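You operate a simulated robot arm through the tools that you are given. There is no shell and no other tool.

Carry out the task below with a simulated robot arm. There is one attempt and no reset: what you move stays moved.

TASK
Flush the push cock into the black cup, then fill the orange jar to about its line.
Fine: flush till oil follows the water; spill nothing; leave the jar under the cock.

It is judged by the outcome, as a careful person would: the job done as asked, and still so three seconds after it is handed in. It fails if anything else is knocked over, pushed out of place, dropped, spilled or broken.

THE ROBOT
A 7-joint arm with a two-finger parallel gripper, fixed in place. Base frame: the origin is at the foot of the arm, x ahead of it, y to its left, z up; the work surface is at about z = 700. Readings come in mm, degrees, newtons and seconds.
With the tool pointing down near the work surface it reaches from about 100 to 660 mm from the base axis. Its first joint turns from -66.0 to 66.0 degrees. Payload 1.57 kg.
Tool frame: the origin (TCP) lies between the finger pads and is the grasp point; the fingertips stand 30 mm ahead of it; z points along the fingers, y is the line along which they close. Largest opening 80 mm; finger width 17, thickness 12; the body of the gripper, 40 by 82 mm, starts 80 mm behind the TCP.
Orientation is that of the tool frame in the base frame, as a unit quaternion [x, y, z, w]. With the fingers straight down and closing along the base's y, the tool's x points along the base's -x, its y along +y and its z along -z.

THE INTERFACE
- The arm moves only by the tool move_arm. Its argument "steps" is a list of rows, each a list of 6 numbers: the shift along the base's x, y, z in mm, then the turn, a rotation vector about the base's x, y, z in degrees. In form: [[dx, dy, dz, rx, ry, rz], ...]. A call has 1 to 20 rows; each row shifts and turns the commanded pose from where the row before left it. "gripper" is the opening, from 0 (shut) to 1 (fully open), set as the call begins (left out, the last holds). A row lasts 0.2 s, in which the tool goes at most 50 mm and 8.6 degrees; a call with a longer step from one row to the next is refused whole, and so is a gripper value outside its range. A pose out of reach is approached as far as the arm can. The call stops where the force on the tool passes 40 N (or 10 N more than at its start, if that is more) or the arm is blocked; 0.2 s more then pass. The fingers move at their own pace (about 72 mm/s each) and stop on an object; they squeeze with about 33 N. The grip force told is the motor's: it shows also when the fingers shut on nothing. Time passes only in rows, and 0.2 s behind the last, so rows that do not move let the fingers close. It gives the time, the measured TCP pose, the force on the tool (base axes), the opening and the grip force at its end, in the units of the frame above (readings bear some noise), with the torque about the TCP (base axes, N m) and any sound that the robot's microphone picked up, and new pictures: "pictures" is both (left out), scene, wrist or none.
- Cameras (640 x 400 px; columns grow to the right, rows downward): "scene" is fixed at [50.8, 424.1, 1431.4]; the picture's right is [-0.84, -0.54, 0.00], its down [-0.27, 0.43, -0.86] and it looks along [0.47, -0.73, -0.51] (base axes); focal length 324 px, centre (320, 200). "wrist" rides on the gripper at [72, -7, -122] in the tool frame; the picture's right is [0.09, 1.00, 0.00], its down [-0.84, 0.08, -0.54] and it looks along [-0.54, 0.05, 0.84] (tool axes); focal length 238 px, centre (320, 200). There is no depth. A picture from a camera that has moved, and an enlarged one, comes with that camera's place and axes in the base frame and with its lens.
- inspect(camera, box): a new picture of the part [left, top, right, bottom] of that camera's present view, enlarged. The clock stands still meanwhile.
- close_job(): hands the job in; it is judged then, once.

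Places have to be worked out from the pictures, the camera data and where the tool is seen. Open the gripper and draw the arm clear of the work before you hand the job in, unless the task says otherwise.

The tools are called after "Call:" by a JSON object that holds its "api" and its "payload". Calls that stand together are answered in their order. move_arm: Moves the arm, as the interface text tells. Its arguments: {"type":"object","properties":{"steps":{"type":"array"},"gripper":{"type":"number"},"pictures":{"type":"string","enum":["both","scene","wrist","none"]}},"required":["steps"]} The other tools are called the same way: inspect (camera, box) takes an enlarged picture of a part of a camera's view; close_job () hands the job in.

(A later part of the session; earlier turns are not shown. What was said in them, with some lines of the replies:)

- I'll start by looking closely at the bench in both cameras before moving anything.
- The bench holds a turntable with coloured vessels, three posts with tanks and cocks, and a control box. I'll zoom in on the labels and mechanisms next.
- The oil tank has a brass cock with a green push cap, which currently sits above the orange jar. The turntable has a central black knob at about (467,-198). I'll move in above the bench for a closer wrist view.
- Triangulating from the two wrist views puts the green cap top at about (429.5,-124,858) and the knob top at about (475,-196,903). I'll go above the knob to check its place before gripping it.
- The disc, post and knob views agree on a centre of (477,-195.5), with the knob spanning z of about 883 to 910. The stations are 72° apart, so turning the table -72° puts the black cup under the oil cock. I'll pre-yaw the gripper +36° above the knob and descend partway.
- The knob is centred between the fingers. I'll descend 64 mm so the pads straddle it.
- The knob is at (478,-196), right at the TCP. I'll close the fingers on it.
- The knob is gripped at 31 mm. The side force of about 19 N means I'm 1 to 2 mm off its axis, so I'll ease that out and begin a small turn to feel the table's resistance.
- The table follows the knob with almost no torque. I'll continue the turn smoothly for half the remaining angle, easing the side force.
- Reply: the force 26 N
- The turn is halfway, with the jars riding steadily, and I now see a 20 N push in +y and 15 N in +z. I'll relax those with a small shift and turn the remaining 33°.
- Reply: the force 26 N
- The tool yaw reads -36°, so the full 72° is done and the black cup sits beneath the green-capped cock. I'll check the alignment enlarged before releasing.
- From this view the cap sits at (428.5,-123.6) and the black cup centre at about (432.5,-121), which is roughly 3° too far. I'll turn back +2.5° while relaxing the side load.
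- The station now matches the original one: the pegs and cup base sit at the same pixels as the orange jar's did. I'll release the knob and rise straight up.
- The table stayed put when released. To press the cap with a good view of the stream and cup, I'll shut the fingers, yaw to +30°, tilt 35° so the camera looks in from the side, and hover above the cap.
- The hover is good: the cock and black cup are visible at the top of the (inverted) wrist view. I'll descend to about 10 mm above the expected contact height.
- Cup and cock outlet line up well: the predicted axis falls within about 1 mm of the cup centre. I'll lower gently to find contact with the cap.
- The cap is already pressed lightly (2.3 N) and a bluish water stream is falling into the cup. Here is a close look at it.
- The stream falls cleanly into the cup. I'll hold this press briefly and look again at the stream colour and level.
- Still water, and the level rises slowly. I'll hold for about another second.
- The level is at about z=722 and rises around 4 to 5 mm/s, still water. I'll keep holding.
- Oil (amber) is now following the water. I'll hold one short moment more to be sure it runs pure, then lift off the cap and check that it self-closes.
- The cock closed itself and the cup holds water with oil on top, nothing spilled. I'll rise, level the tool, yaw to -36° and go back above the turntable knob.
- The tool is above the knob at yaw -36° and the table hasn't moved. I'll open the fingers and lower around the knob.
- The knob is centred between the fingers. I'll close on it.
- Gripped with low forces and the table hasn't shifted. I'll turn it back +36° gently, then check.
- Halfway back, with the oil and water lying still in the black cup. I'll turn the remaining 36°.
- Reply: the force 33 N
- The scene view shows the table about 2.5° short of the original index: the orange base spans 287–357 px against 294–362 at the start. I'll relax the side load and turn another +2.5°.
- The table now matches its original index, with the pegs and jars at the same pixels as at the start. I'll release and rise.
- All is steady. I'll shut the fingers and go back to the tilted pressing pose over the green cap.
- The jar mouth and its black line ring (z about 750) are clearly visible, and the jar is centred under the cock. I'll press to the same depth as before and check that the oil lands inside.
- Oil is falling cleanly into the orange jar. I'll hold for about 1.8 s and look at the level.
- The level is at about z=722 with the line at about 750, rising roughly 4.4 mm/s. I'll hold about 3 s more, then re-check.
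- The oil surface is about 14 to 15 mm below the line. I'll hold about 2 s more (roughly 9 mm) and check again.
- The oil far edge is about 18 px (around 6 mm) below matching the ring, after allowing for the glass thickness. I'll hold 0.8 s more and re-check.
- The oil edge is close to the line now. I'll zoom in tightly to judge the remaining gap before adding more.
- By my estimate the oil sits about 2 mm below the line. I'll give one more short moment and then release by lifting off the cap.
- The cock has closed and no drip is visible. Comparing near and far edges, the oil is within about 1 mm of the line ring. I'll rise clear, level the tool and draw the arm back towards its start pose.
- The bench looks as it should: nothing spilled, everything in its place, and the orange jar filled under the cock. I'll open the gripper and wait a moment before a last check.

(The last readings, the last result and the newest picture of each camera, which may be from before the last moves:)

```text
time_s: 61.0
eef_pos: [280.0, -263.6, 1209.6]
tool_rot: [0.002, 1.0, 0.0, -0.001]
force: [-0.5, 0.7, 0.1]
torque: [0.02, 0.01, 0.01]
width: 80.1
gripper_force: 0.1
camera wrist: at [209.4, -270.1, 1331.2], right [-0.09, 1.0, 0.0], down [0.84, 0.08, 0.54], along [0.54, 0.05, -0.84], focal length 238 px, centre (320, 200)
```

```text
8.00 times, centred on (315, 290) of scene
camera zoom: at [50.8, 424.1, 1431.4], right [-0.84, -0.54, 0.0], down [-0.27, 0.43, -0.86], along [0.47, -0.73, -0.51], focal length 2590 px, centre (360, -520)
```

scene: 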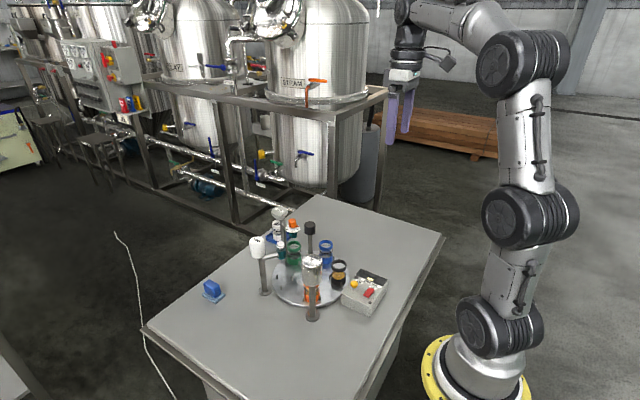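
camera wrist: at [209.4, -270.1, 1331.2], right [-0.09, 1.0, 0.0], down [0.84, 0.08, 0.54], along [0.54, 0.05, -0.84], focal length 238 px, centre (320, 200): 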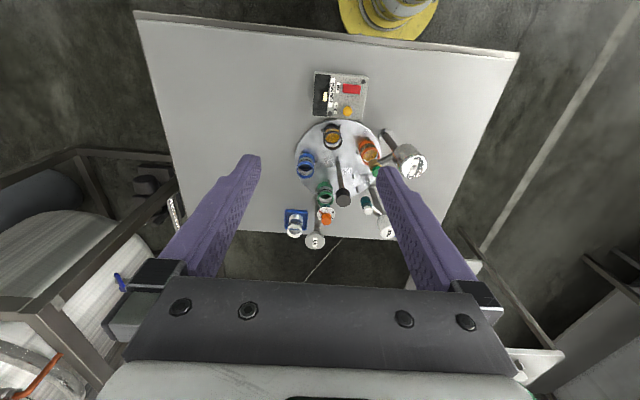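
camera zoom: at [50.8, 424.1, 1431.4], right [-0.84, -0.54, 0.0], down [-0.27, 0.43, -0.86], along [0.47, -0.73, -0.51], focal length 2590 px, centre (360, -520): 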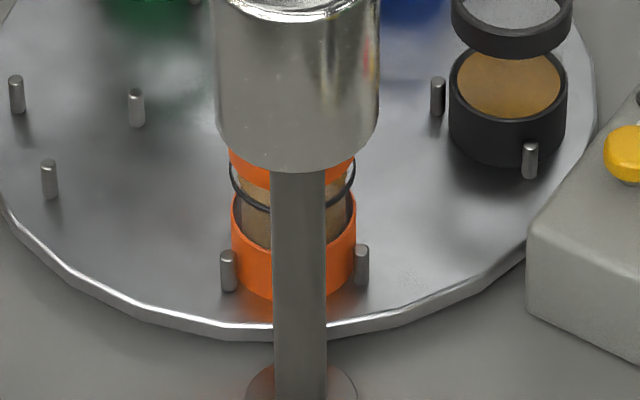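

The orange jar sits under the closed oil cock with the oil at its line, and the flush is in the black cup. Nothing is spilled, the gripper is open and the arm is clear, so I'm handing the job in.

Call:
{"api": "close_job", "payload": {}}

```text
The job is handed in.
```

The oil push cock is flushed into the black cup, and the orange jar is filled to within about 1 mm of its line.

- **Flush:** I turned the table to bring the black cup under the cock. I held the green cap down until amber oil followed the water, then let it go. The cock closed by itself.
- **Fill:** I turned the table back and filled the orange jar with oil. The roughly 1 mm is an estimate from the camera views.
- **End state:** The orange jar is under the closed cock. The black cup is back at its own place on the table, holding the flushed water and oil. I saw no spill or drip, and nothing else was moved.

The gripper is open and the arm is back near its starting position, clear of the bench.
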